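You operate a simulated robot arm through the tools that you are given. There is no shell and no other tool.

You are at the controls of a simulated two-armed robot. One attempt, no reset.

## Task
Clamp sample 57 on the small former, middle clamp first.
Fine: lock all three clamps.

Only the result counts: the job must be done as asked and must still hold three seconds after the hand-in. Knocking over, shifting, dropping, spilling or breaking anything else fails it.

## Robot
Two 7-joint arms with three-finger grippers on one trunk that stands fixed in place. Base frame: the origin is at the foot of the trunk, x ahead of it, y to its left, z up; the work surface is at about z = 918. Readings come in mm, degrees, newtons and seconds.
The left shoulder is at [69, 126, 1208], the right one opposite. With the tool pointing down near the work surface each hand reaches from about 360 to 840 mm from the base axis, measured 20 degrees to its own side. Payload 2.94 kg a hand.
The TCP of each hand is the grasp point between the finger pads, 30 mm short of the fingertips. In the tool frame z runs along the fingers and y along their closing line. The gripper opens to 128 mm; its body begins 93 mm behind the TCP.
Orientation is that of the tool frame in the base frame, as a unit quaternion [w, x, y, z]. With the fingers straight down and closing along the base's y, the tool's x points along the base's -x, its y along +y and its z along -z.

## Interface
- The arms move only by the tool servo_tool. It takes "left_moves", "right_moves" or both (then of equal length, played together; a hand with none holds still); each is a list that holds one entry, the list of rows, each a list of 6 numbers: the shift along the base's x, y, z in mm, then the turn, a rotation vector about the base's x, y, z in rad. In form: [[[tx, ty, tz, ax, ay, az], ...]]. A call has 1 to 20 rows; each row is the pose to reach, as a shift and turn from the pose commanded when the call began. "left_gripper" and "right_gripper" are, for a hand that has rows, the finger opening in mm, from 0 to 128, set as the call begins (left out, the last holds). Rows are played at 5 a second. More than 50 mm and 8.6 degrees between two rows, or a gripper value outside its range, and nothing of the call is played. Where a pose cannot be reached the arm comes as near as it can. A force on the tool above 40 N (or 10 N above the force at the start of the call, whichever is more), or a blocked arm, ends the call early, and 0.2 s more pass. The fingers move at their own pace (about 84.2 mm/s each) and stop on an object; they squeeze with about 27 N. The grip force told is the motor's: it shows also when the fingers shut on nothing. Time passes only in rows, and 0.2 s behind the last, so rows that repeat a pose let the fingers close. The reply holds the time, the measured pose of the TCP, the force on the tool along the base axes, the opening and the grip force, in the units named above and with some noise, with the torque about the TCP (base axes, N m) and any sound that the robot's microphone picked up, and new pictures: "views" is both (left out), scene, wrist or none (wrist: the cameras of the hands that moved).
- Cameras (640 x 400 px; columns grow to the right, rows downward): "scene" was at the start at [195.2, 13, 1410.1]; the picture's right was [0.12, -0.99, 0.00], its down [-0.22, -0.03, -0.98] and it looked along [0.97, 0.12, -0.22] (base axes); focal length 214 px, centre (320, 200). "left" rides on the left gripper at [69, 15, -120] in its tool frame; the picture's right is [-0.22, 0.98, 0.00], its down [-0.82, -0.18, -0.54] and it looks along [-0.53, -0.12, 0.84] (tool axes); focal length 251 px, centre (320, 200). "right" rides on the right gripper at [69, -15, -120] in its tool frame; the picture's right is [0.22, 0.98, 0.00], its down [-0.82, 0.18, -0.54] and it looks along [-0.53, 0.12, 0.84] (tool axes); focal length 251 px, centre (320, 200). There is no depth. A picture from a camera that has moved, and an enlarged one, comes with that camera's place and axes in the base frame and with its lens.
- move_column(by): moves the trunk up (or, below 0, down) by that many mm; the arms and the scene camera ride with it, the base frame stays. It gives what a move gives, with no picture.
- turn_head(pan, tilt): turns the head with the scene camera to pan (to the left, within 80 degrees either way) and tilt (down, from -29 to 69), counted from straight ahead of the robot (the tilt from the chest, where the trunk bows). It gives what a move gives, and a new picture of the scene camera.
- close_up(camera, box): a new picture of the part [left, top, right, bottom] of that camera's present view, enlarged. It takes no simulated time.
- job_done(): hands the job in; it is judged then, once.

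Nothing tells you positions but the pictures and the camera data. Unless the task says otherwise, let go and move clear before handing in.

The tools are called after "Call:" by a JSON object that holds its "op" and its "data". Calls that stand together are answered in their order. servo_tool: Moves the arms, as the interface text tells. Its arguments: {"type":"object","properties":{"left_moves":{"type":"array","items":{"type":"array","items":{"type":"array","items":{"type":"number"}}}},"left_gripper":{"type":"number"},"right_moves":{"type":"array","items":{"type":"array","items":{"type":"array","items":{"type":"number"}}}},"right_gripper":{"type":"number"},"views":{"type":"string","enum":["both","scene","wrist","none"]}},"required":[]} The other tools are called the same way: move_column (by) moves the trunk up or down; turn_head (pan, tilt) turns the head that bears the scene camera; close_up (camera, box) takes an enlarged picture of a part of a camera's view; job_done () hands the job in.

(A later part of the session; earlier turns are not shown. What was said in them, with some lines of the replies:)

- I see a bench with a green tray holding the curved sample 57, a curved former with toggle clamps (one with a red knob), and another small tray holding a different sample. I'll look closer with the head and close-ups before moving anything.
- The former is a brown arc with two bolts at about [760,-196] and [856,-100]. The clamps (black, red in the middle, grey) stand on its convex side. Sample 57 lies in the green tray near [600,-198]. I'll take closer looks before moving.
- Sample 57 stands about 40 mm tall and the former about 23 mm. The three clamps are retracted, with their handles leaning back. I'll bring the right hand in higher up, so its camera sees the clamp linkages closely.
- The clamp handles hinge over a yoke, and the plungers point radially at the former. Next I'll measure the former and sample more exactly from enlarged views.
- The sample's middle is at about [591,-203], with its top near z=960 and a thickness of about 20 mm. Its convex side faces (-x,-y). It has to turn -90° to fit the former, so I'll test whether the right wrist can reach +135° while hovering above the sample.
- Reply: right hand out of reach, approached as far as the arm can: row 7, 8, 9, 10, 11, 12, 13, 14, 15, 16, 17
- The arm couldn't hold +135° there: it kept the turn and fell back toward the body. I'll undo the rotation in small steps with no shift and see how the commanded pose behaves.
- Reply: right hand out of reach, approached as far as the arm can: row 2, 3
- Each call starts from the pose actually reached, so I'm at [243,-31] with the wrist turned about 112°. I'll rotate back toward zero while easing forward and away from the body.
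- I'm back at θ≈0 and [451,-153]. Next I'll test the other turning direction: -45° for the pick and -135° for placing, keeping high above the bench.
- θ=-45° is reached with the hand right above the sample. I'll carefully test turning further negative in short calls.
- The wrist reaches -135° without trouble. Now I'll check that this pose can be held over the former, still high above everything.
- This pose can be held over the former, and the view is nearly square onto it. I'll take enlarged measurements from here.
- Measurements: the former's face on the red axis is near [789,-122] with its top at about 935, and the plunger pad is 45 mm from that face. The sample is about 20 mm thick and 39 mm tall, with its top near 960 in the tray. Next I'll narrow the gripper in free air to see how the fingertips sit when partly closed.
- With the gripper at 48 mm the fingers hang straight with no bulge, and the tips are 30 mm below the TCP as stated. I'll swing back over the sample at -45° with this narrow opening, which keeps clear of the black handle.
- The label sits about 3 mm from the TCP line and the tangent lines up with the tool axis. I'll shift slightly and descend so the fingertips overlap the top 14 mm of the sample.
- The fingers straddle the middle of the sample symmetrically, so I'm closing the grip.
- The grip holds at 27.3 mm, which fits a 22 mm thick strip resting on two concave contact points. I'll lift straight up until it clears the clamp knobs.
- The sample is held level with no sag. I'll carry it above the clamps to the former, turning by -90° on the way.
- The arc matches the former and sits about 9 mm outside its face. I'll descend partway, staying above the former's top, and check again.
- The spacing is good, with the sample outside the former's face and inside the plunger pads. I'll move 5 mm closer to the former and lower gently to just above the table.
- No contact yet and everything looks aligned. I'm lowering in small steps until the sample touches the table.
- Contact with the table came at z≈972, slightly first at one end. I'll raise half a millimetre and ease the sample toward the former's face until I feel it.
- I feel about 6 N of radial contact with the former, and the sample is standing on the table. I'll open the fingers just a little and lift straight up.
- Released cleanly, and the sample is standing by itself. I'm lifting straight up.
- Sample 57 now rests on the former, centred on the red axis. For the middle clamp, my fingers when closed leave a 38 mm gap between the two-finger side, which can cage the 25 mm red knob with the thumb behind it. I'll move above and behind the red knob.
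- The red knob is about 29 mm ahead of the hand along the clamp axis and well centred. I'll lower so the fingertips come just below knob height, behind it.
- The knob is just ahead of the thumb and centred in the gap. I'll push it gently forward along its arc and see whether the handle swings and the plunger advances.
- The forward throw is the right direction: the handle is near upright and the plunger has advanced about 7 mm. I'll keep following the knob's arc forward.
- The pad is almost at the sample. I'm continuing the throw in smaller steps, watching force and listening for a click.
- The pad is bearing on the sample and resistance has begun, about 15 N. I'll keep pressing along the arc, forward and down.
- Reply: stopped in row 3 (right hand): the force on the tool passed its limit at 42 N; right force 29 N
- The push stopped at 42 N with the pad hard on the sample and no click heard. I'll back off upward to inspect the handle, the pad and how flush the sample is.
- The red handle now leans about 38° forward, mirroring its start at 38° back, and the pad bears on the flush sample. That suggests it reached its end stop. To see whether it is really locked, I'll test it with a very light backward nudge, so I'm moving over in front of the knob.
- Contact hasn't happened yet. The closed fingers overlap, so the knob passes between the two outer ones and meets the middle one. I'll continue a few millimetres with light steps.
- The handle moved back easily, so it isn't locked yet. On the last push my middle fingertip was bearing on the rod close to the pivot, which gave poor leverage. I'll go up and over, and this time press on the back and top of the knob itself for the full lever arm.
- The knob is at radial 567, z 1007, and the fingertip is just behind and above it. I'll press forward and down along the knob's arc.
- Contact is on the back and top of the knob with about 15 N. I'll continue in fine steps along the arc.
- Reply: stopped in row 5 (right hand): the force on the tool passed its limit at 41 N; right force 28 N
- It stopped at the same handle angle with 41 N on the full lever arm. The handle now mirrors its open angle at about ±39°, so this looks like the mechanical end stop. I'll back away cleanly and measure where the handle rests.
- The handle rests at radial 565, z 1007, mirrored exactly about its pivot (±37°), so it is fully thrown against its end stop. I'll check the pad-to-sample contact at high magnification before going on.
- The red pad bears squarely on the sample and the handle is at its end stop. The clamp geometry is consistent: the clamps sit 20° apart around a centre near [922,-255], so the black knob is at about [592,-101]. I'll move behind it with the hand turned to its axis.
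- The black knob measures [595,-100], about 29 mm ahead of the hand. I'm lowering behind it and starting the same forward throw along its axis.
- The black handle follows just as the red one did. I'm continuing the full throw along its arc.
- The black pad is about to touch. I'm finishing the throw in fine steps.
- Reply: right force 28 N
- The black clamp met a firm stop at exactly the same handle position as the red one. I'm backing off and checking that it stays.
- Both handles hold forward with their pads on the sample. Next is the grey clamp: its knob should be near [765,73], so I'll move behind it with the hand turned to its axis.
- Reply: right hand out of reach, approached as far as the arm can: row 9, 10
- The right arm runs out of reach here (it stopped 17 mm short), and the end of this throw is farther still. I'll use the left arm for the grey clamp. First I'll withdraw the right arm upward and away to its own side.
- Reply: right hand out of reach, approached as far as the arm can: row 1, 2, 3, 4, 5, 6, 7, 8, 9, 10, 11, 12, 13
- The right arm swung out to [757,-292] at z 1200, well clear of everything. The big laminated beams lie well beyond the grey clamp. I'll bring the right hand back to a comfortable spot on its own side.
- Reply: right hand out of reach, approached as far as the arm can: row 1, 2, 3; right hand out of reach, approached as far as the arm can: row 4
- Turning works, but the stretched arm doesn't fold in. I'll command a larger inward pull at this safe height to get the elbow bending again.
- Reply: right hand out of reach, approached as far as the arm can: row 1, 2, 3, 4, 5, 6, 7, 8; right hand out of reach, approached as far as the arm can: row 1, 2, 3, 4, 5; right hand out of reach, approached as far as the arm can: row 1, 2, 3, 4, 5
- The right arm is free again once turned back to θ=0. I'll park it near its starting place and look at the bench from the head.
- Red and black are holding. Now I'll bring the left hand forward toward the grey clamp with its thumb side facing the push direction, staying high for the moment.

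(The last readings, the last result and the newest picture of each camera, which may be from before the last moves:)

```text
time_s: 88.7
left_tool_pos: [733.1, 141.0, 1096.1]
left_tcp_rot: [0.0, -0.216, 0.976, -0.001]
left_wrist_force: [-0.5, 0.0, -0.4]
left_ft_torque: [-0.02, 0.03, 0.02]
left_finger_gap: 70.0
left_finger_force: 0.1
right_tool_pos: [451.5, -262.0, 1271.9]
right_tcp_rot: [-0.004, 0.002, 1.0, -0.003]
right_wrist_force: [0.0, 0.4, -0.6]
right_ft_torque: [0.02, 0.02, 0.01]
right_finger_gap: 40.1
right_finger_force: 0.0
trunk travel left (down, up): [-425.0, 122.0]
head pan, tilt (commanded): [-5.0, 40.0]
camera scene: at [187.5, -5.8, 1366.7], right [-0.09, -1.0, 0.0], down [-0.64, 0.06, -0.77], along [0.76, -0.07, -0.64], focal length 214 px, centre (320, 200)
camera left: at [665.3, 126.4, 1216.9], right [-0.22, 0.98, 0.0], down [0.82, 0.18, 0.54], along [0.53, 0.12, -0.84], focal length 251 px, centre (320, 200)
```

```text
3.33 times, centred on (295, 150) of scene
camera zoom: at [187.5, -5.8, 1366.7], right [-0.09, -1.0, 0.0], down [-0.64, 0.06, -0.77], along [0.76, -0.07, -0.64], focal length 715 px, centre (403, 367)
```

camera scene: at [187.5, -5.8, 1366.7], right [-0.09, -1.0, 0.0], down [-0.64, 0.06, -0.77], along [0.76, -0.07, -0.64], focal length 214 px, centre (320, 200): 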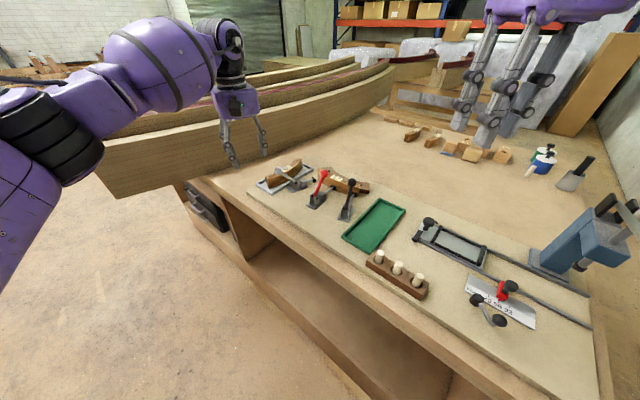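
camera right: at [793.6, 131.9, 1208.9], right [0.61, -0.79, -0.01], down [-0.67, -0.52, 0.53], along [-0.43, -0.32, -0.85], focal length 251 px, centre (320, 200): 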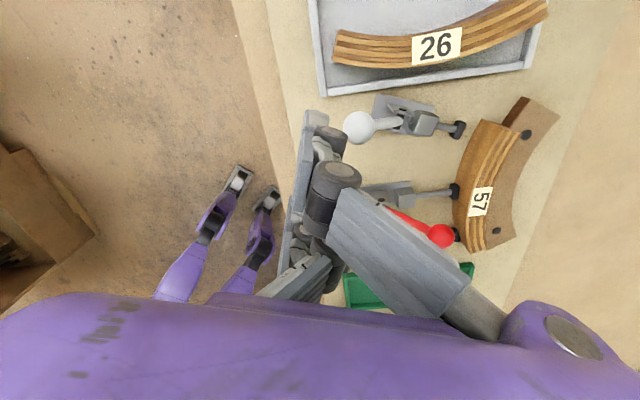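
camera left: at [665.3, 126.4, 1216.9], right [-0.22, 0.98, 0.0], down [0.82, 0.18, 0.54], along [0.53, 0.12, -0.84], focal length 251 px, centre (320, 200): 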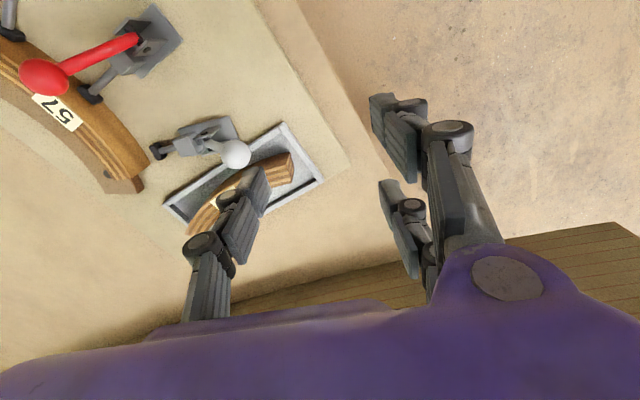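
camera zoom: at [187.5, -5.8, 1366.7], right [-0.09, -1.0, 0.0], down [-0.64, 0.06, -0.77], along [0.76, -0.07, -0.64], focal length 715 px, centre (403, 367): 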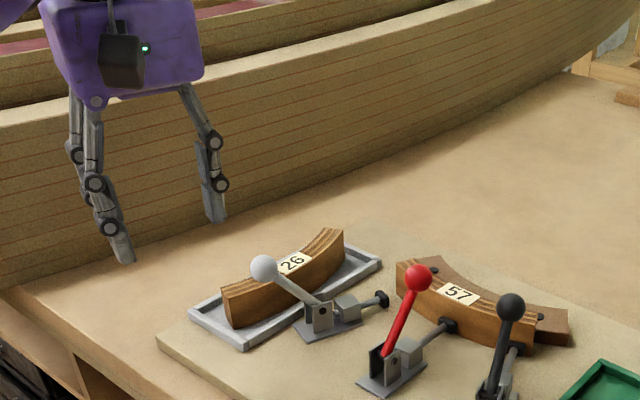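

The grey knob measures [766,72.5], lined up with the left thumb. I'll lower the left hand and begin pushing it forward along its axis with the thumb's back.

Call:
{"op": "servo_tool", "data": {"left_moves": [[[0, 0, -25, 0, 0, 0], [0, 0, -50, 0, 0, 0], [0, 0, -68, 0, 0, 0], [3.4, -7.2, -68, 0, 0, 0], [5.3, -11.3, -68, 0, 0, 0], [7.6, -16.3, -66, 0, 0, 0], [10.2, -21.7, -63, 0, 0, 0], [13.1, -28.1, -60, 0, 0, 0], [16.1, -34.4, -57, 0, 0, 0], [16.1, -34.4, -57, 0, 0, 0]]], "views": "both"}}

Call:
{"op": "close_up", "data": {"camera": "left", "box": [140, 60, 340, 210]}}

Call:
{"op": "close_up", "data": {"camera": "scene", "box": [240, 110, 370, 210]}}

```text
time_s: 90.9
left_tool_pos: [750.1, 107.7, 1040.3]
left_tcp_rot: [0.001, -0.216, 0.976, -0.001]
left_wrist_force: [-0.2, 0.8, 1.4]
left_ft_torque: [0.0, 0.02, -0.01]
left_finger_gap: 72.7
left_finger_force: 0.0
right_tool_pos: [451.9, -261.2, 1271.4]
right_tcp_rot: [-0.004, 0.003, 1.0, -0.004]
right_wrist_force: [-1.0, 0.3, -0.2]
right_ft_torque: [-0.02, 0.0, -0.03]
right_finger_gap: 40.0
right_finger_force: 0.1
trunk travel left (down, up): [-425.0, 122.0]
head pan, tilt (commanded): [-5.0, 40.0]
camera scene: at [186.9, -5.2, 1366.7], right [-0.09, -1.0, 0.0], down [-0.64, 0.06, -0.77], along [0.76, -0.07, -0.64], focal length 214 px, centre (320, 200)
camera left: at [680.7, 92.4, 1160.9], right [-0.22, 0.98, 0.0], down [0.82, 0.18, 0.54], along [0.53, 0.12, -0.84], focal length 251 px, centre (320, 200)
```

scene: 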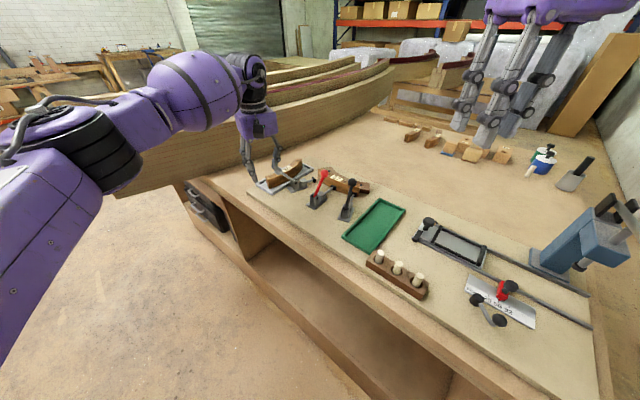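
left: 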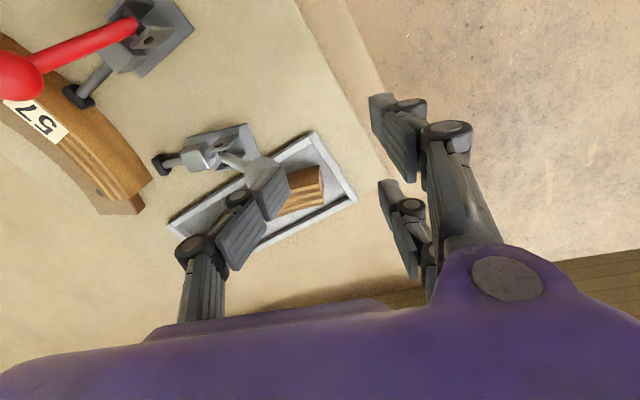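

```text
2.67 times, centred on (240, 135) of left
camera zoom: at [680.7, 92.4, 1160.9], right [-0.22, 0.98, 0.0], down [0.82, 0.18, 0.54], along [0.53, 0.12, -0.84], focal length 670 px, centre (533, 373)
```

zoom: 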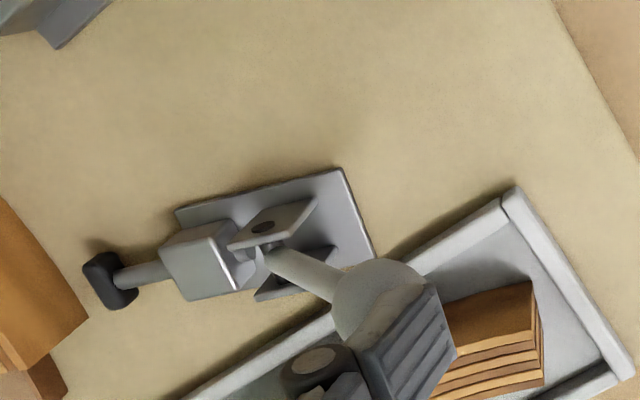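

```text
4.00 times, centred on (305, 160) of scene
camera zoom: at [186.9, -5.2, 1366.7], right [-0.09, -1.0, 0.0], down [-0.64, 0.06, -0.77], along [0.76, -0.07, -0.64], focal length 858 px, centre (380, 360)
```

zoom: 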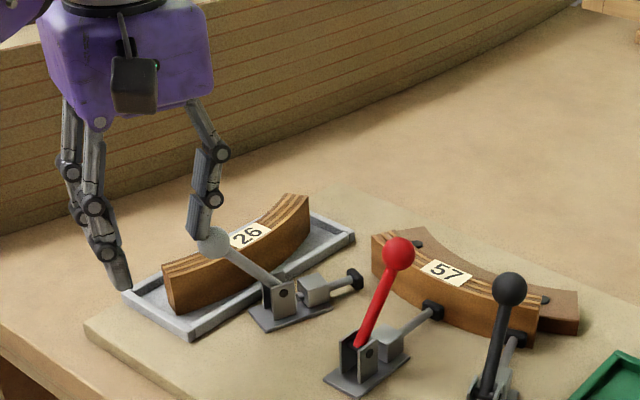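

At this opening the thumb tip is higher than I assumed and rode over the knob without moving it. I'll lift, back off, go about 20 mm lower, and push again.

Call:
{"op": "servo_tool", "data": {"left_moves": [[[0, 0, 12, 0, 0, 0], [-5, 10, 20, 0, 0, 0], [-12, 26, 20, 0, 0, 0], [-18, 38, 15, 0, 0, 0], [-18, 38, -10, 0, 0, 0], [-18, 38, -28, 0, 0, 0], [-18, 38, -28, 0, 0, 0]]], "views": "wrist"}}

Call:
{"op": "close_up", "data": {"camera": "left", "box": [140, 60, 340, 210]}}

Call:
{"op": "close_up", "data": {"camera": "scene", "box": [240, 110, 370, 210]}}

```text
time_s: 92.5
left_tool_pos: [730.6, 146.2, 1013.0]
left_tcp_rot: [0.0, -0.216, 0.976, -0.001]
left_wrist_force: [-0.3, -0.1, 0.1]
left_ft_torque: [0.01, 0.01, 0.04]
left_finger_gap: 69.9
left_finger_force: 0.1
right_tool_pos: [451.1, -261.1, 1270.9]
right_tcp_rot: [-0.003, 0.003, 1.0, -0.004]
right_wrist_force: [0.8, -0.3, -0.6]
right_ft_torque: [0.03, 0.0, 0.01]
right_finger_gap: 39.9
right_finger_force: 0.1
trunk travel left (down, up): [-425.0, 122.0]
head pan, tilt (commanded): [-5.0, 40.0]
camera left: at [663.2, 130.7, 1132.8], right [-0.22, 0.98, 0.0], down [0.82, 0.19, 0.54], along [0.53, 0.12, -0.84], focal length 251 px, centre (320, 200)
```

left: 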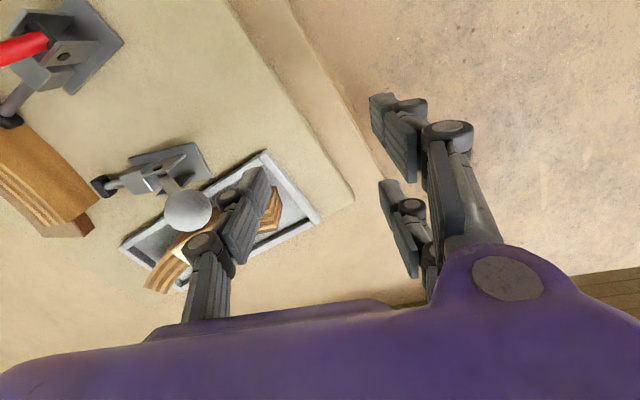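

```text
2.67 times, centred on (240, 135) of left
camera zoom: at [663.2, 130.7, 1132.8], right [-0.22, 0.98, 0.0], down [0.82, 0.19, 0.54], along [0.53, 0.12, -0.84], focal length 670 px, centre (533, 373)
```

zoom: 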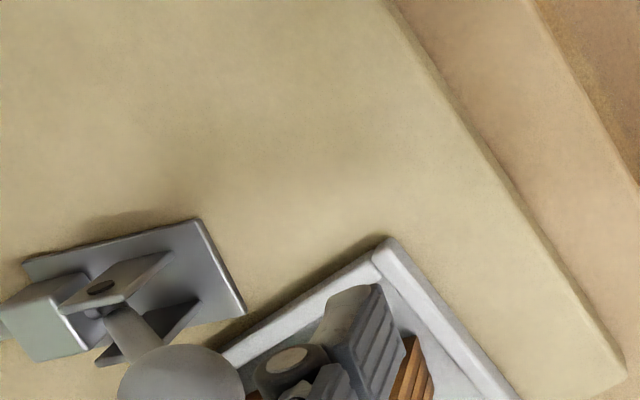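

```text
4.00 times, centred on (305, 160) of scene
camera zoom: at [187.0, -5.6, 1366.7], right [-0.09, -1.0, 0.0], down [-0.64, 0.06, -0.77], along [0.76, -0.07, -0.64], focal length 858 px, centre (380, 360)
```

zoom: 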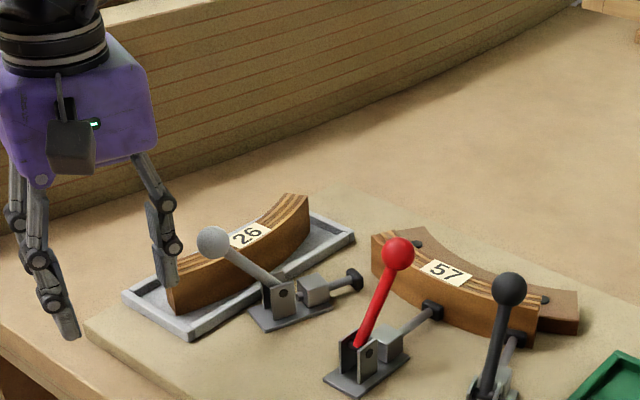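

Call:
{"op": "servo_tool", "data": {"left_moves": [[[4.2, -9.1, 0, 0, 0, 0], [6.8, -14.5, 0, 0, 0, 0], [8.5, -18.1, 0, 0, 0, 0], [10.6, -22.7, 2, 0, 0, 0], [13.1, -28.1, 4, 0, 0, 0], [15.5, -33, 6, 0, 0, 0], [15.5, -33, 6, 0, 0, 0]]], "views": "wrist"}}

Call:
{"op": "close_up", "data": {"camera": "left", "box": [120, 100, 320, 250]}}

Call:
{"op": "close_up", "data": {"camera": "scene", "box": [240, 110, 370, 210]}}

```text
time_s: 94.1
left_tool_pos: [746.5, 113.0, 1018.2]
left_tcp_rot: [0.001, -0.216, 0.976, -0.002]
left_wrist_force: [-1.2, 2.6, 1.1]
left_ft_torque: [-0.06, -0.02, 0.01]
left_finger_gap: 73.0
left_finger_force: 0.0
right_tool_pos: [451.8, -261.1, 1272.8]
right_tcp_rot: [-0.003, 0.002, 1.0, -0.004]
right_wrist_force: [-0.5, -0.4, -0.1]
right_ft_torque: [0.01, -0.03, -0.01]
right_finger_gap: 40.0
right_finger_force: 0.1
trunk travel left (down, up): [-425.0, 122.0]
head pan, tilt (commanded): [-5.0, 40.0]
camera left: at [678.7, 98.0, 1138.6], right [-0.22, 0.98, 0.0], down [0.82, 0.19, 0.54], along [0.53, 0.12, -0.84], focal length 251 px, centre (320, 200)
```

left: 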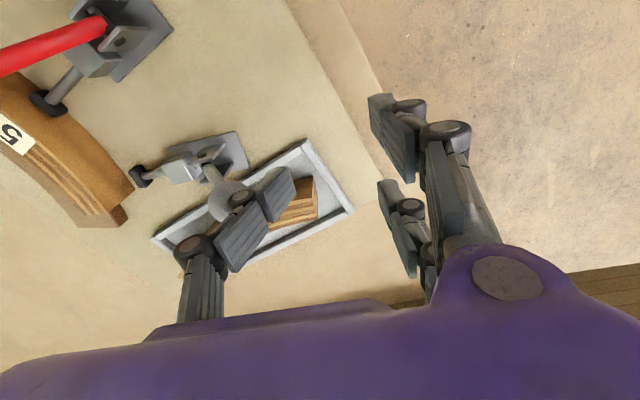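

```text
2.67 times, centred on (220, 175) of left
camera zoom: at [678.7, 98.0, 1138.6], right [-0.22, 0.98, 0.0], down [0.82, 0.19, 0.54], along [0.53, 0.12, -0.84], focal length 670 px, centre (587, 267)
```

zoom: 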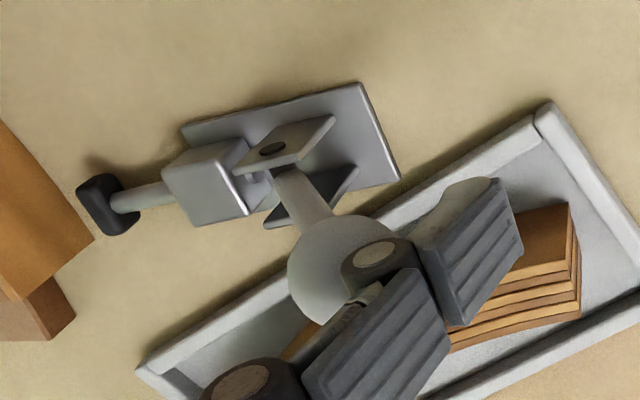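

```text
4.00 times, centred on (305, 160) of scene
camera zoom: at [187.1, -5.1, 1366.7], right [-0.09, -1.0, 0.0], down [-0.64, 0.06, -0.77], along [0.76, -0.07, -0.64], focal length 858 px, centre (380, 360)
```

zoom: 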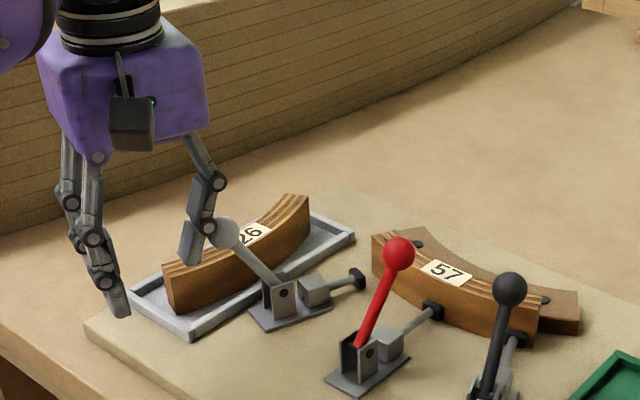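

The grey knob is moving with the thumb, with some give in the finger joint. I'm continuing along its arc.

Call:
{"op": "servo_tool", "data": {"left_moves": [[[2.5, -5.4, 2, 0, 0, 0], [5.1, -10.9, 4, 0, 0, 0], [7.6, -16.3, 5.5, 0, 0, 0], [10.2, -21.7, 7, 0, 0, 0], [12.7, -27.2, 8, 0, 0, 0], [15.2, -32.6, 8.5, 0, 0, 0], [17.8, -38, 8.5, 0, 0, 0], [17.8, -38, 8.5, 0, 0, 0]]], "views": "wrist"}}

Call:
{"op": "close_up", "data": {"camera": "left", "box": [120, 100, 320, 250]}}

Call:
{"op": "close_up", "data": {"camera": "scene", "box": [240, 110, 370, 210]}}

```text
time_s: 95.9
left_tool_pos: [765.1, 74.8, 1027.3]
left_tcp_rot: [0.001, -0.217, 0.976, -0.001]
left_wrist_force: [-0.5, -0.1, 3.5]
left_ft_torque: [-0.12, -0.1, 0.01]
left_finger_gap: 77.9
left_finger_force: 0.3
right_tool_pos: [451.3, -261.5, 1271.7]
right_tcp_rot: [-0.003, 0.003, 1.0, -0.003]
right_wrist_force: [0.7, -0.1, 0.2]
right_ft_torque: [0.0, 0.0, -0.01]
right_finger_gap: 39.8
right_finger_force: 0.1
trunk travel left (down, up): [-425.0, 122.0]
head pan, tilt (commanded): [-5.0, 40.0]
camera left: at [696.6, 59.4, 1146.9], right [-0.22, 0.98, 0.0], down [0.82, 0.19, 0.54], along [0.53, 0.12, -0.84], focal length 251 px, centre (320, 200)
```

left: 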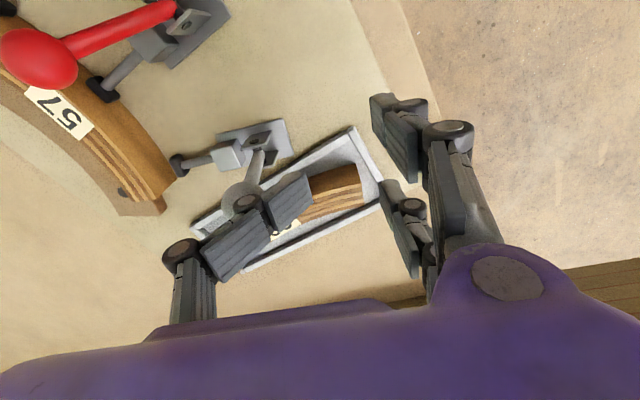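

```text
2.67 times, centred on (220, 175) of left
camera zoom: at [696.6, 59.4, 1146.9], right [-0.22, 0.98, 0.0], down [0.82, 0.19, 0.54], along [0.53, 0.12, -0.84], focal length 670 px, centre (587, 267)
```

zoom: 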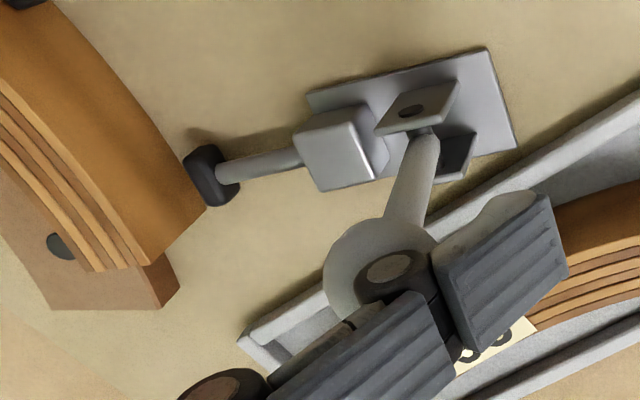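

```text
4.00 times, centred on (305, 160) of scene
camera zoom: at [186.7, -5.3, 1366.8], right [-0.09, -1.0, 0.0], down [-0.64, 0.06, -0.77], along [0.76, -0.07, -0.64], focal length 858 px, centre (380, 360)
```

zoom: 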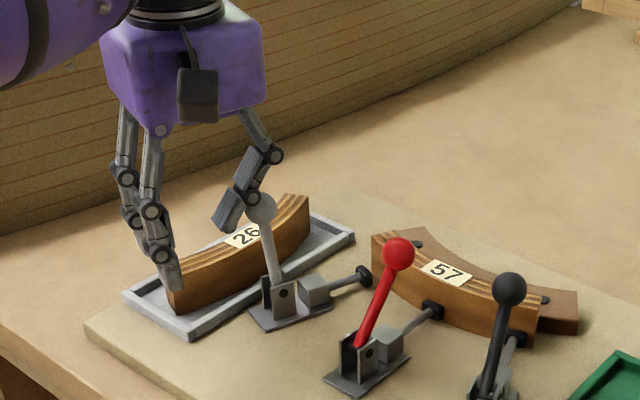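

The grey handle is now upright, with the pad advancing. I'm continuing forward and slightly down, watching reach and force.

Call:
{"op": "servo_tool", "data": {"left_moves": [[[3, -6.3, 0, 0, 0, 0], [5.9, -12.7, -0.5, 0, 0, 0], [8.9, -19, -1.5, 0, 0, 0], [11.8, -25.4, -3, 0, 0, 0], [14.8, -31.7, -5, 0, 0, 0], [14.8, -31.7, -5, 0, 0, 0]]], "views": "wrist"}}

Call:
{"op": "close_up", "data": {"camera": "left", "box": [120, 100, 320, 250]}}

Call:
{"op": "close_up", "data": {"camera": "scene", "box": [240, 110, 370, 210]}}

```text
time_s: 97.3
left_tool_pos: [780.4, 43.0, 1021.0]
left_tcp_rot: [0.0, -0.215, 0.977, -0.002]
left_wrist_force: [1.1, 0.1, 0.5]
left_ft_torque: [-0.05, 0.01, -0.01]
left_finger_gap: 69.9
left_finger_force: 0.1
right_tool_pos: [451.2, -261.1, 1270.7]
right_tcp_rot: [-0.003, 0.003, 1.0, -0.004]
right_wrist_force: [1.0, 0.3, 0.3]
right_ft_torque: [0.0, 0.03, -0.01]
right_finger_gap: 39.8
right_finger_force: 0.0
trunk travel left (down, up): [-425.0, 122.0]
head pan, tilt (commanded): [-5.0, 40.0]
camera left: at [711.8, 28.2, 1142.2], right [-0.22, 0.98, 0.0], down [0.82, 0.19, 0.54], along [0.53, 0.12, -0.84], focal length 251 px, centre (320, 200)
```

left: 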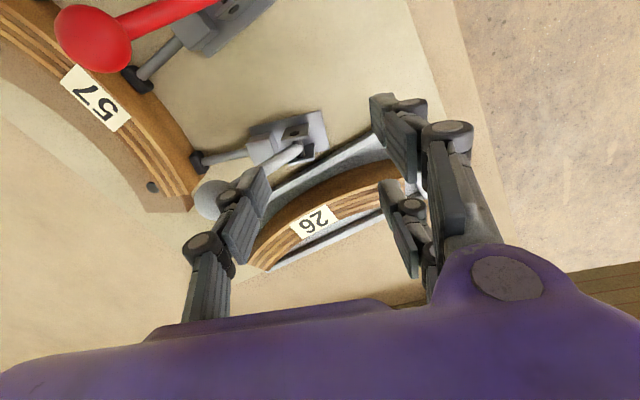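

```text
2.67 times, centred on (220, 175) of left
camera zoom: at [711.8, 28.2, 1142.2], right [-0.22, 0.98, 0.0], down [0.82, 0.19, 0.54], along [0.53, 0.12, -0.84], focal length 670 px, centre (587, 267)
```

zoom: 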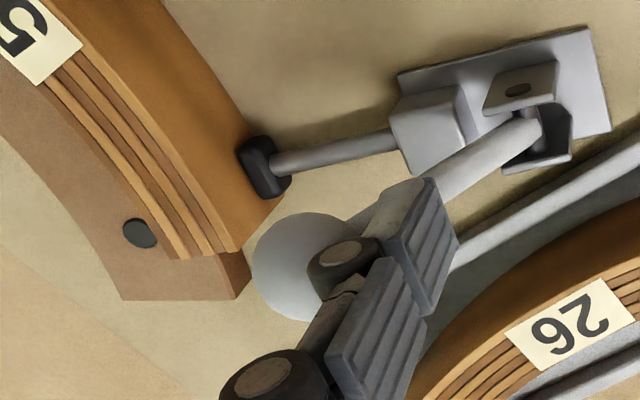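

```text
4.00 times, centred on (305, 160) of scene
camera zoom: at [187.2, -5.2, 1366.7], right [-0.09, -1.0, 0.0], down [-0.64, 0.06, -0.77], along [0.76, -0.07, -0.64], focal length 858 px, centre (380, 360)
```

zoom: 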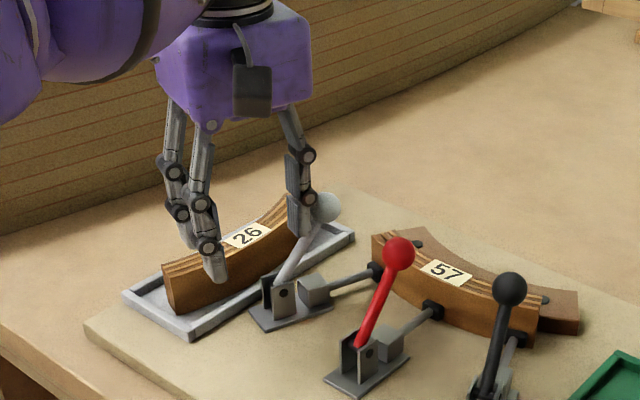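

The grey handle swung past centre and dropped forward: its knob is at [809,-14], its forward stop. I'll add a gentle press to be sure it is fully home.

Call:
{"op": "servo_tool", "data": {"left_moves": [[[1.3, -2.7, -1, 0, 0, 0], [2.5, -5.4, -2, 0, 0, 0], [3.8, -8.2, -3, 0, 0, 0], [5.1, -10.9, -4, 0, 0, 0], [6.3, -13.6, -5, 0, 0, 0], [6.3, -13.6, -5, 0, 0, 0]]], "views": "wrist"}}

Call:
{"op": "close_up", "data": {"camera": "left", "box": [120, 100, 320, 250]}}

Call:
{"op": "close_up", "data": {"camera": "scene", "box": [240, 110, 370, 210]}}

```text
time_s: 98.7
left_tool_pos: [783.9, 30.4, 1016.7]
left_tcp_rot: [0.001, -0.217, 0.976, -0.001]
left_wrist_force: [0.0, 1.6, 1.6]
left_ft_torque: [-0.01, -0.03, 0.03]
left_finger_gap: 72.4
left_finger_force: 0.1
right_tool_pos: [451.4, -261.8, 1272.0]
right_tcp_rot: [-0.003, 0.003, 1.0, -0.003]
right_wrist_force: [0.4, 0.5, 0.2]
right_ft_torque: [-0.03, -0.01, -0.01]
right_finger_gap: 40.0
right_finger_force: 0.1
trunk travel left (down, up): [-425.0, 122.0]
head pan, tilt (commanded): [-5.0, 40.0]
camera left: at [715.1, 14.9, 1136.7], right [-0.22, 0.98, 0.0], down [0.82, 0.19, 0.54], along [0.53, 0.12, -0.84], focal length 251 px, centre (320, 200)
```

left: 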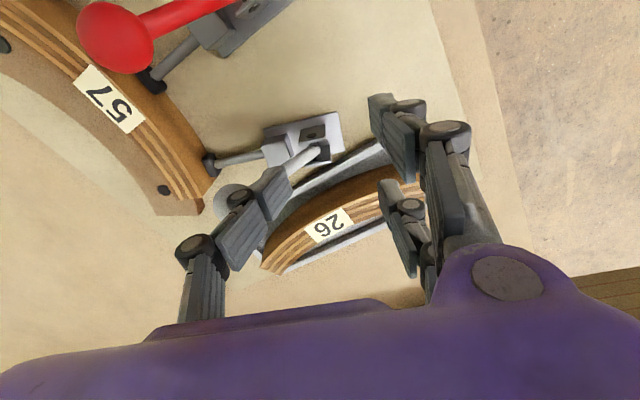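

```text
2.67 times, centred on (220, 175) of left
camera zoom: at [715.1, 14.9, 1136.7], right [-0.22, 0.98, 0.0], down [0.82, 0.19, 0.54], along [0.53, 0.12, -0.84], focal length 670 px, centre (587, 267)
```

zoom: 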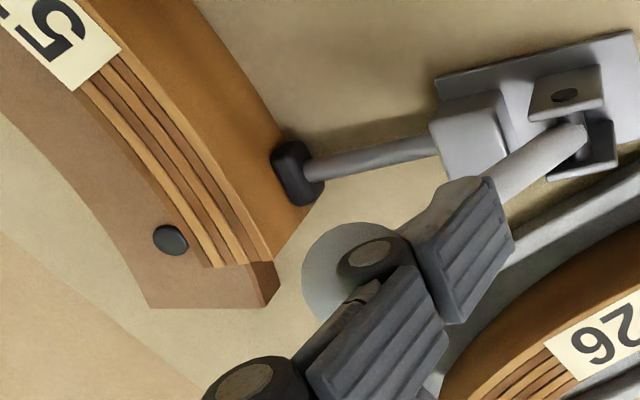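

```text
4.00 times, centred on (305, 160) of scene
camera zoom: at [187.1, -5.4, 1366.7], right [-0.09, -1.0, 0.0], down [-0.64, 0.06, -0.77], along [0.76, -0.07, -0.64], focal length 858 px, centre (380, 360)
```

zoom: 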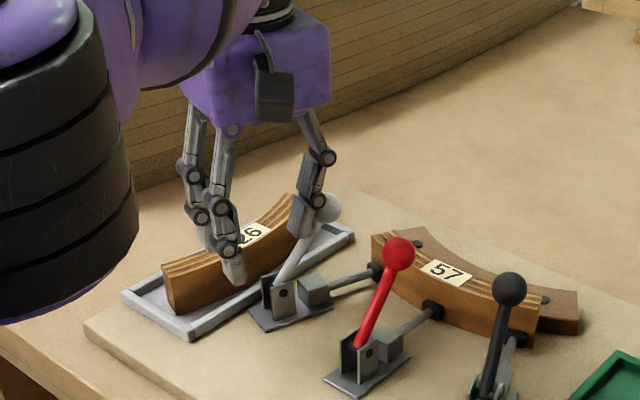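

The grey knob didn't move further under light pressure, but the thumb is flexible, so I want certainty. I'll withdraw the left hand back and up, then measure the grey handle and pad from above.

Call:
{"op": "servo_tool", "data": {"left_moves": [[[-4, 9, 4, 0, 0, 0], [-9, 19, 10, 0, 0, 0], [-15, 32, 30, 0, 0, 0], [-20, 42, 55, 0, 0, 0], [-25, 50, 80, 0, 0, 0], [-35, 50, 95, 0, 0, 0], [-35, 50, 95, 0, 0, 0]]], "views": "both"}}

Call:
{"op": "close_up", "data": {"camera": "left", "box": [60, 30, 300, 210]}}

Call:
{"op": "close_up", "data": {"camera": "scene", "box": [250, 130, 370, 220]}}

```text
time_s: 100.3
left_tool_pos: [779.7, 73.7, 1116.1]
left_tcp_rot: [-0.001, -0.216, 0.976, -0.001]
left_wrist_force: [0.4, -0.9, -0.1]
left_ft_torque: [-0.02, -0.01, -0.04]
left_finger_gap: 70.1
left_finger_force: 0.1
left hand out of reach, approached as far as the arm can: row 2, 3, 4, 5, 6, 7
right_tool_pos: [452.8, -262.6, 1271.4]
right_tcp_rot: [-0.003, 0.002, 1.0, -0.004]
right_wrist_force: [-0.2, -0.6, -0.4]
right_ft_torque: [0.03, 0.03, -0.01]
right_finger_gap: 40.1
right_finger_force: 0.1
trunk travel left (down, up): [-425.0, 122.0]
head pan, tilt (commanded): [-5.0, 40.0]
camera scene: at [187.5, -5.3, 1366.6], right [-0.09, -1.0, 0.0], down [-0.64, 0.06, -0.77], along [0.76, -0.07, -0.64], focal length 214 px, centre (320, 200)
camera left: at [711.2, 59.3, 1237.1], right [-0.22, 0.98, 0.0], down [0.82, 0.19, 0.54], along [0.53, 0.12, -0.84], focal length 251 px, centre (320, 200)
```

scene: 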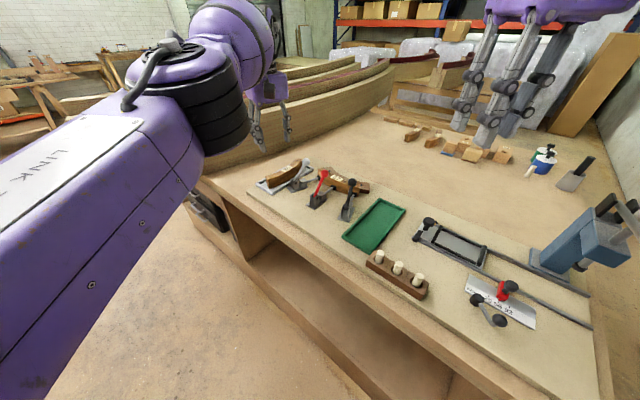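
left: 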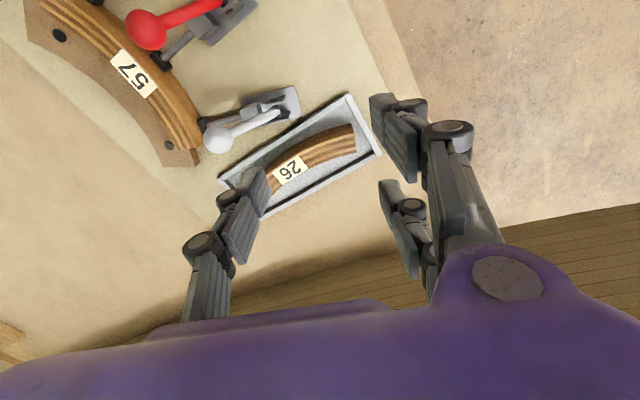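

```text
2.22 times, centred on (180, 120) of left
camera zoom: at [711.2, 59.3, 1237.1], right [-0.22, 0.98, 0.0], down [0.82, 0.19, 0.54], along [0.53, 0.12, -0.84], focal length 559 px, centre (631, 378)
```

zoom: 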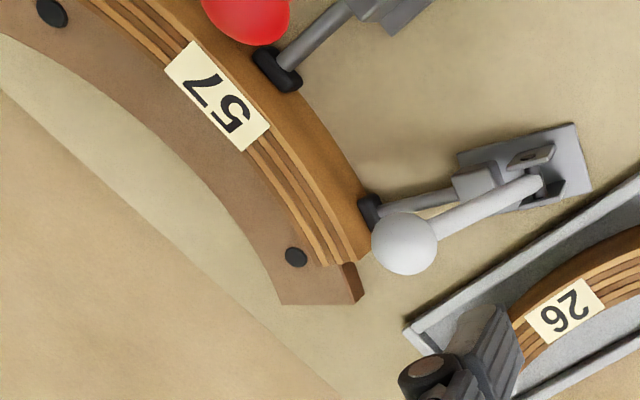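

```text
4.44 times, centred on (310, 175) of scene
camera zoom: at [187.5, -5.3, 1366.6], right [-0.09, -1.0, 0.0], down [-0.64, 0.06, -0.77], along [0.76, -0.07, -0.64], focal length 953 px, centre (364, 311)
```

zoom: 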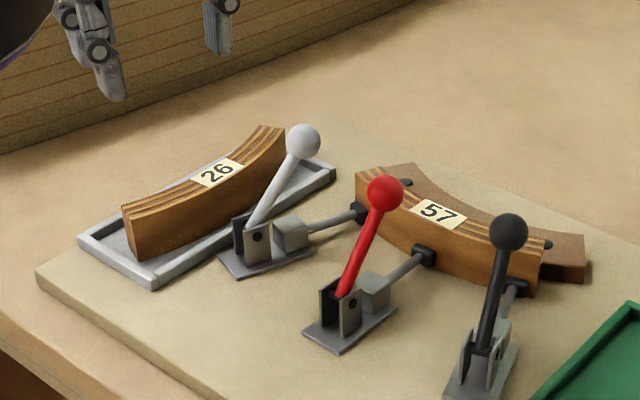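

All three handles now lean forward equally: each knob is 262–267 mm from the arc centre, against 364 mm when open. All three pads bear on the sample. I'll turn the left wrist back to neutral and withdraw it upward.

Call:
{"op": "servo_tool", "data": {"left_moves": [[[0, 0, 0, 0, 0, -0.12], [0, 0, 0, 0, 0, -0.24], [0, 0, 0, 0, 0, -0.36], [0, 0, 0, 0, 0, -0.436], [0, 10, 10, 0, 0, -0.436], [-10, 20, 20, 0, 0, -0.436]]], "views": "none"}}

```text
time_s: 101.7
left_tool_pos: [778.0, 91.0, 1131.6]
left_tcp_rot: [-0.001, 0.0, 1.0, -0.002]
left_wrist_force: [0.1, 0.4, 1.2]
left_ft_torque: [0.03, -0.01, 0.0]
left_finger_gap: 69.7
left_finger_force: 0.1
left hand out of reach, approached as far as the arm can: row 6
right_tool_pos: [450.4, -262.3, 1272.2]
right_tcp_rot: [-0.004, 0.002, 1.0, -0.004]
right_wrist_force: [1.2, -0.2, -0.3]
right_ft_torque: [0.0, 0.01, -0.02]
right_finger_gap: 40.2
right_finger_force: 0.1
trunk travel left (down, up): [-425.0, 122.0]
head pan, tilt (commanded): [-5.0, 40.0]
```

Call:
{"op": "servo_tool", "data": {"left_moves": [[[0, 0, 30, 0, 0, 0], [-5, 0, 60, 0, 0, 0], [-10, -5, 95, 0, 0, 0], [-20, -10, 130, 0, 0, 0], [-35, -20, 160, 0, 0, 0], [-50, -30, 175, 0, 0, 0]]], "views": "none"}}

```text
time_s: 103.1
left_tool_pos: [720.1, 72.7, 1305.5]
left_tcp_rot: [0.0, -0.001, 1.0, -0.001]
left_wrist_force: [-0.1, -0.7, 0.1]
left_ft_torque: [-0.03, 0.0, 0.01]
left_finger_gap: 70.1
left_finger_force: 0.1
left hand out of reach, approached as far as the arm can: row 1, 2, 3, 4, 5, 6
right_tool_pos: [450.2, -262.0, 1272.1]
right_tcp_rot: [-0.004, 0.003, 1.0, -0.004]
right_wrist_force: [-0.5, -0.4, -0.4]
right_ft_torque: [0.0, -0.04, -0.02]
right_finger_gap: 39.6
right_finger_force: 0.0
trunk travel left (down, up): [-425.0, 122.0]
head pan, tilt (commanded): [-5.0, 40.0]
```

Call:
{"op": "servo_tool", "data": {"left_moves": [[[-10, 20, -10, 0, 0, 0], [-20, 40, -20, 0, 0, 0], [-40, 60, -25, 0, 0, 0], [-70, 75, -30, 0, 0, 0], [-100, 85, -34, 0, 0, 0], [-130, 90, -34, 0, 0, 0]]], "views": "none"}}

```text
time_s: 104.5
left_tool_pos: [586.6, 166.0, 1270.3]
left_tcp_rot: [0.001, -0.001, 1.0, -0.003]
left_wrist_force: [-0.5, 0.7, 0.8]
left_ft_torque: [0.0, -0.05, -0.01]
left_finger_gap: 70.1
left_finger_force: 0.0
right_tool_pos: [450.0, -261.1, 1271.9]
right_tcp_rot: [-0.004, 0.002, 1.0, -0.004]
right_wrist_force: [-0.1, -0.5, -0.4]
right_ft_torque: [-0.04, 0.0, 0.04]
right_finger_gap: 40.1
right_finger_force: 0.1
trunk travel left (down, up): [-425.0, 122.0]
head pan, tilt (commanded): [-5.0, 40.0]
```

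The left arm is free again. I'll look over the whole set-up once more from the first viewpoint and both hand cameras.

Call:
{"op": "turn_head", "data": {"pan": -20, "tilt": 45}}

Call:
{"op": "close_up", "data": {"camera": "scene", "box": [190, 130, 370, 240]}}

Call:
{"op": "close_up", "data": {"camera": "right", "box": [240, 100, 480, 300]}}

Call:
{"op": "close_up", "data": {"camera": "left", "box": [60, 40, 300, 240]}}

```text
time_s: 105.3
left_tool_pos: [588.6, 164.0, 1268.9]
left_tcp_rot: [0.0, 0.0, 1.0, -0.002]
left_wrist_force: [0.5, -0.2, 0.3]
left_ft_torque: [0.01, 0.0, 0.0]
left_finger_gap: 69.9
left_finger_force: 0.1
right_tool_pos: [451.2, -261.9, 1272.1]
right_tcp_rot: [-0.004, 0.002, 1.0, -0.003]
right_wrist_force: [0.0, -0.1, -0.4]
right_ft_torque: [-0.01, 0.02, 0.04]
right_finger_gap: 39.9
right_finger_force: 0.0
trunk travel left (down, up): [-425.0, 122.0]
head pan, tilt (commanded): [-20.0, 45.0]
camera scene: at [179.3, -26.0, 1359.4], right [-0.34, -0.94, 0.0], down [-0.66, 0.24, -0.71], along [0.66, -0.24, -0.71], focal length 214 px, centre (320, 200)
```

scene: 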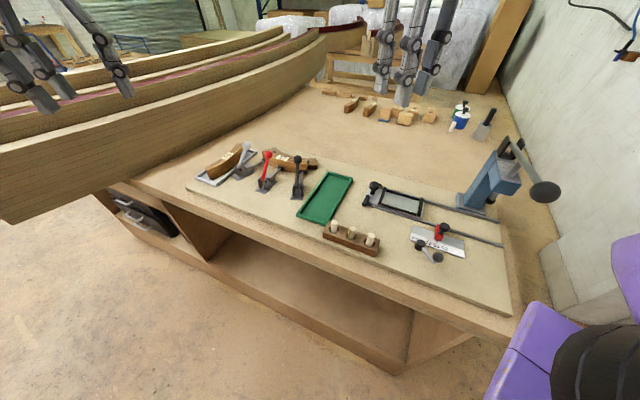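

```text
3.56 times, centred on (280, 185) of scene
camera zoom: at [179.3, -26.0, 1359.4], right [-0.34, -0.94, 0.0], down [-0.66, 0.24, -0.71], along [0.66, -0.24, -0.71], focal length 763 px, centre (462, 253)
```

zoom: 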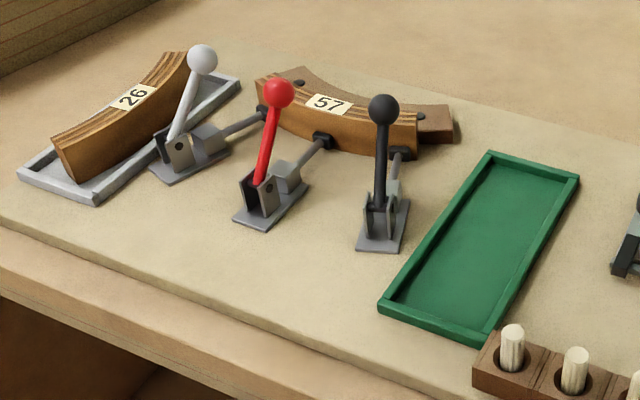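

```text
2.00 times, centred on (360, 200) of right
camera zoom: at [383.0, -275.5, 1391.6], right [-0.21, 0.98, 0.0], down [0.83, 0.18, 0.53], along [0.52, 0.11, -0.85], focal length 503 px, centre (240, 200)
```

zoom: 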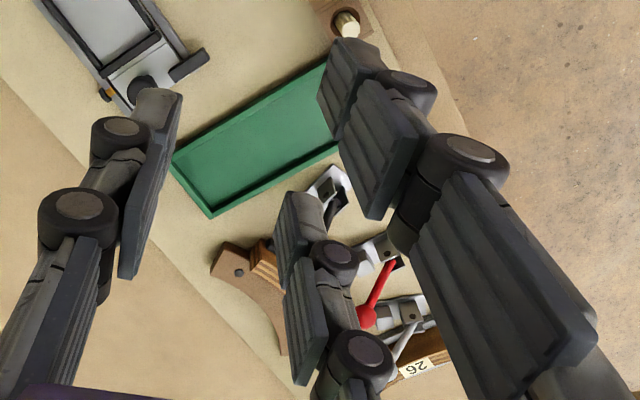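

```text
2.00 times, centred on (180, 140) of left
camera zoom: at [520.3, 179.2, 1389.9], right [0.21, 0.98, 0.0], down [0.82, -0.18, 0.54], along [0.53, -0.12, -0.84], focal length 503 px, centre (600, 320)
```

zoom: 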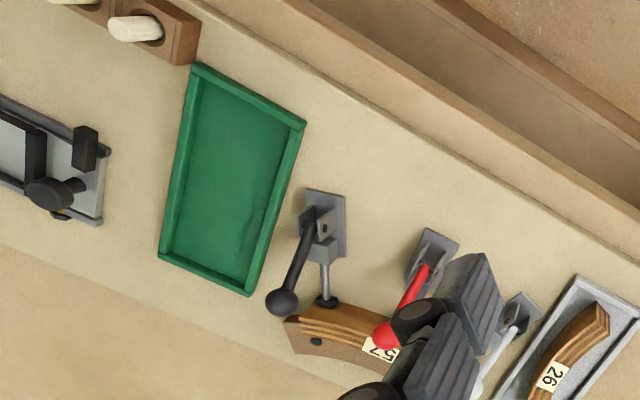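

All three handles show the same full throw (about 98 mm at the knob, roughly 75°), and all three pads bear on sample 57, which is seated on the former. The tray, sample 26 and everything else are where they started. I'll pull the left hand well back and take one last look before handing in.

Call:
{"op": "servo_tool", "data": {"left_moves": [[[-30, 0, 10, 0, 0, 0], [-60, 0, 20, 0, 0, 0], [-95, 0, 30, 0, 0, 0], [-130, 0, 40, 0, 0, 0], [-165, 0, 50, 0, 0, 0], [-200, 0, 60, 0, 0, 0], [-200, 0, 60, 0, 0, 0]]], "views": "none"}}

Call:
{"op": "close_up", "data": {"camera": "scene", "box": [220, 135, 330, 210]}}

Call:
{"op": "close_up", "data": {"camera": "left", "box": [200, 120, 360, 240]}}

```text
time_s: 106.9
left_tool_pos: [389.1, 164.4, 1328.9]
left_tcp_rot: [0.0, -0.001, 1.0, 0.0]
left_wrist_force: [0.8, 0.1, -0.1]
left_ft_torque: [0.0, 0.03, 0.01]
left_finger_gap: 70.0
left_finger_force: 0.0
right_tool_pos: [452.1, -261.6, 1271.8]
right_tcp_rot: [-0.005, 0.003, 1.0, -0.004]
right_wrist_force: [0.6, -0.1, 0.3]
right_ft_torque: [0.01, 0.01, -0.02]
right_finger_gap: 40.1
right_finger_force: 0.0
trunk travel left (down, up): [-425.0, 122.0]
head pan, tilt (commanded): [-20.0, 45.0]
```

```text
5.33 times, centred on (275, 172) of scene
camera zoom: at [179.9, -25.9, 1359.2], right [-0.34, -0.94, 0.0], down [-0.67, 0.24, -0.71], along [0.66, -0.24, -0.71], focal length 1144 px, centre (560, 347)
```

zoom: 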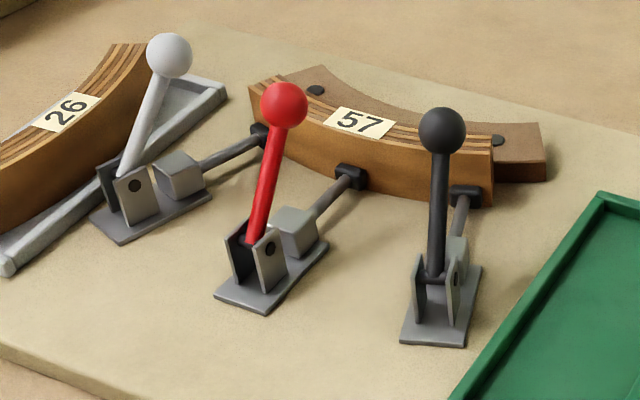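

```text
3.33 times, centred on (280, 180) of left
camera zoom: at [321.3, 179.7, 1449.4], right [0.21, 0.98, 0.0], down [0.82, -0.18, 0.54], along [0.53, -0.12, -0.84], focal length 838 px, centre (453, 267)
```

zoom: 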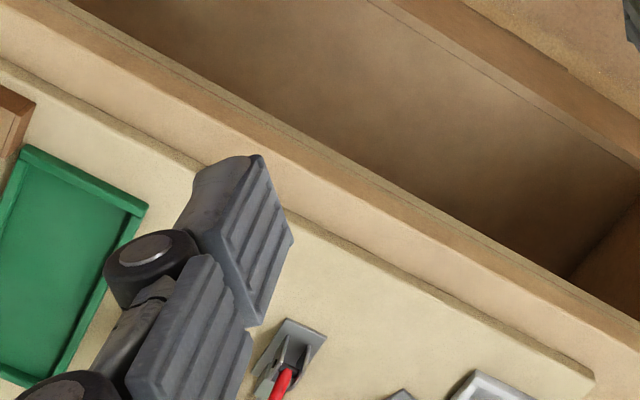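

Sample 57 is held on the former by all three thrown clamps, the middle one thrown first, and both hands are clear. I'm handing in.

Call:
{"op": "job_done", "data": {}}

```text
The job is handed in.
```

I seated sample 57 on the small former and threw all three clamps against it, the red middle one first, then black, then grey. I then handed the job in.

I heard no click from any clamp, so "locked" is my reading of the handle positions:

- **Position:** Each handle sits at the same forward angle, about 75° from open, with its pad bearing on the sample.
- **Red and black:** I pressed these firmly against their stops, at about 41 N for red and 28 N for black.
- **Red loosened once:** After its first throw, a light test pull moved the red handle back a few millimetres with little force. I threw it again before starting on black. It appears to be held by friction and its end position, not by a catch I could feel.
- **Grey:** I threw this one with the left hand because the right arm could not reach it. Its final press was only about 2 N, but it ended at the same angle as the other two.

Sample 26, the green tray and the other bench items I could see look to be where they started. Both hands were clear when I handed in.
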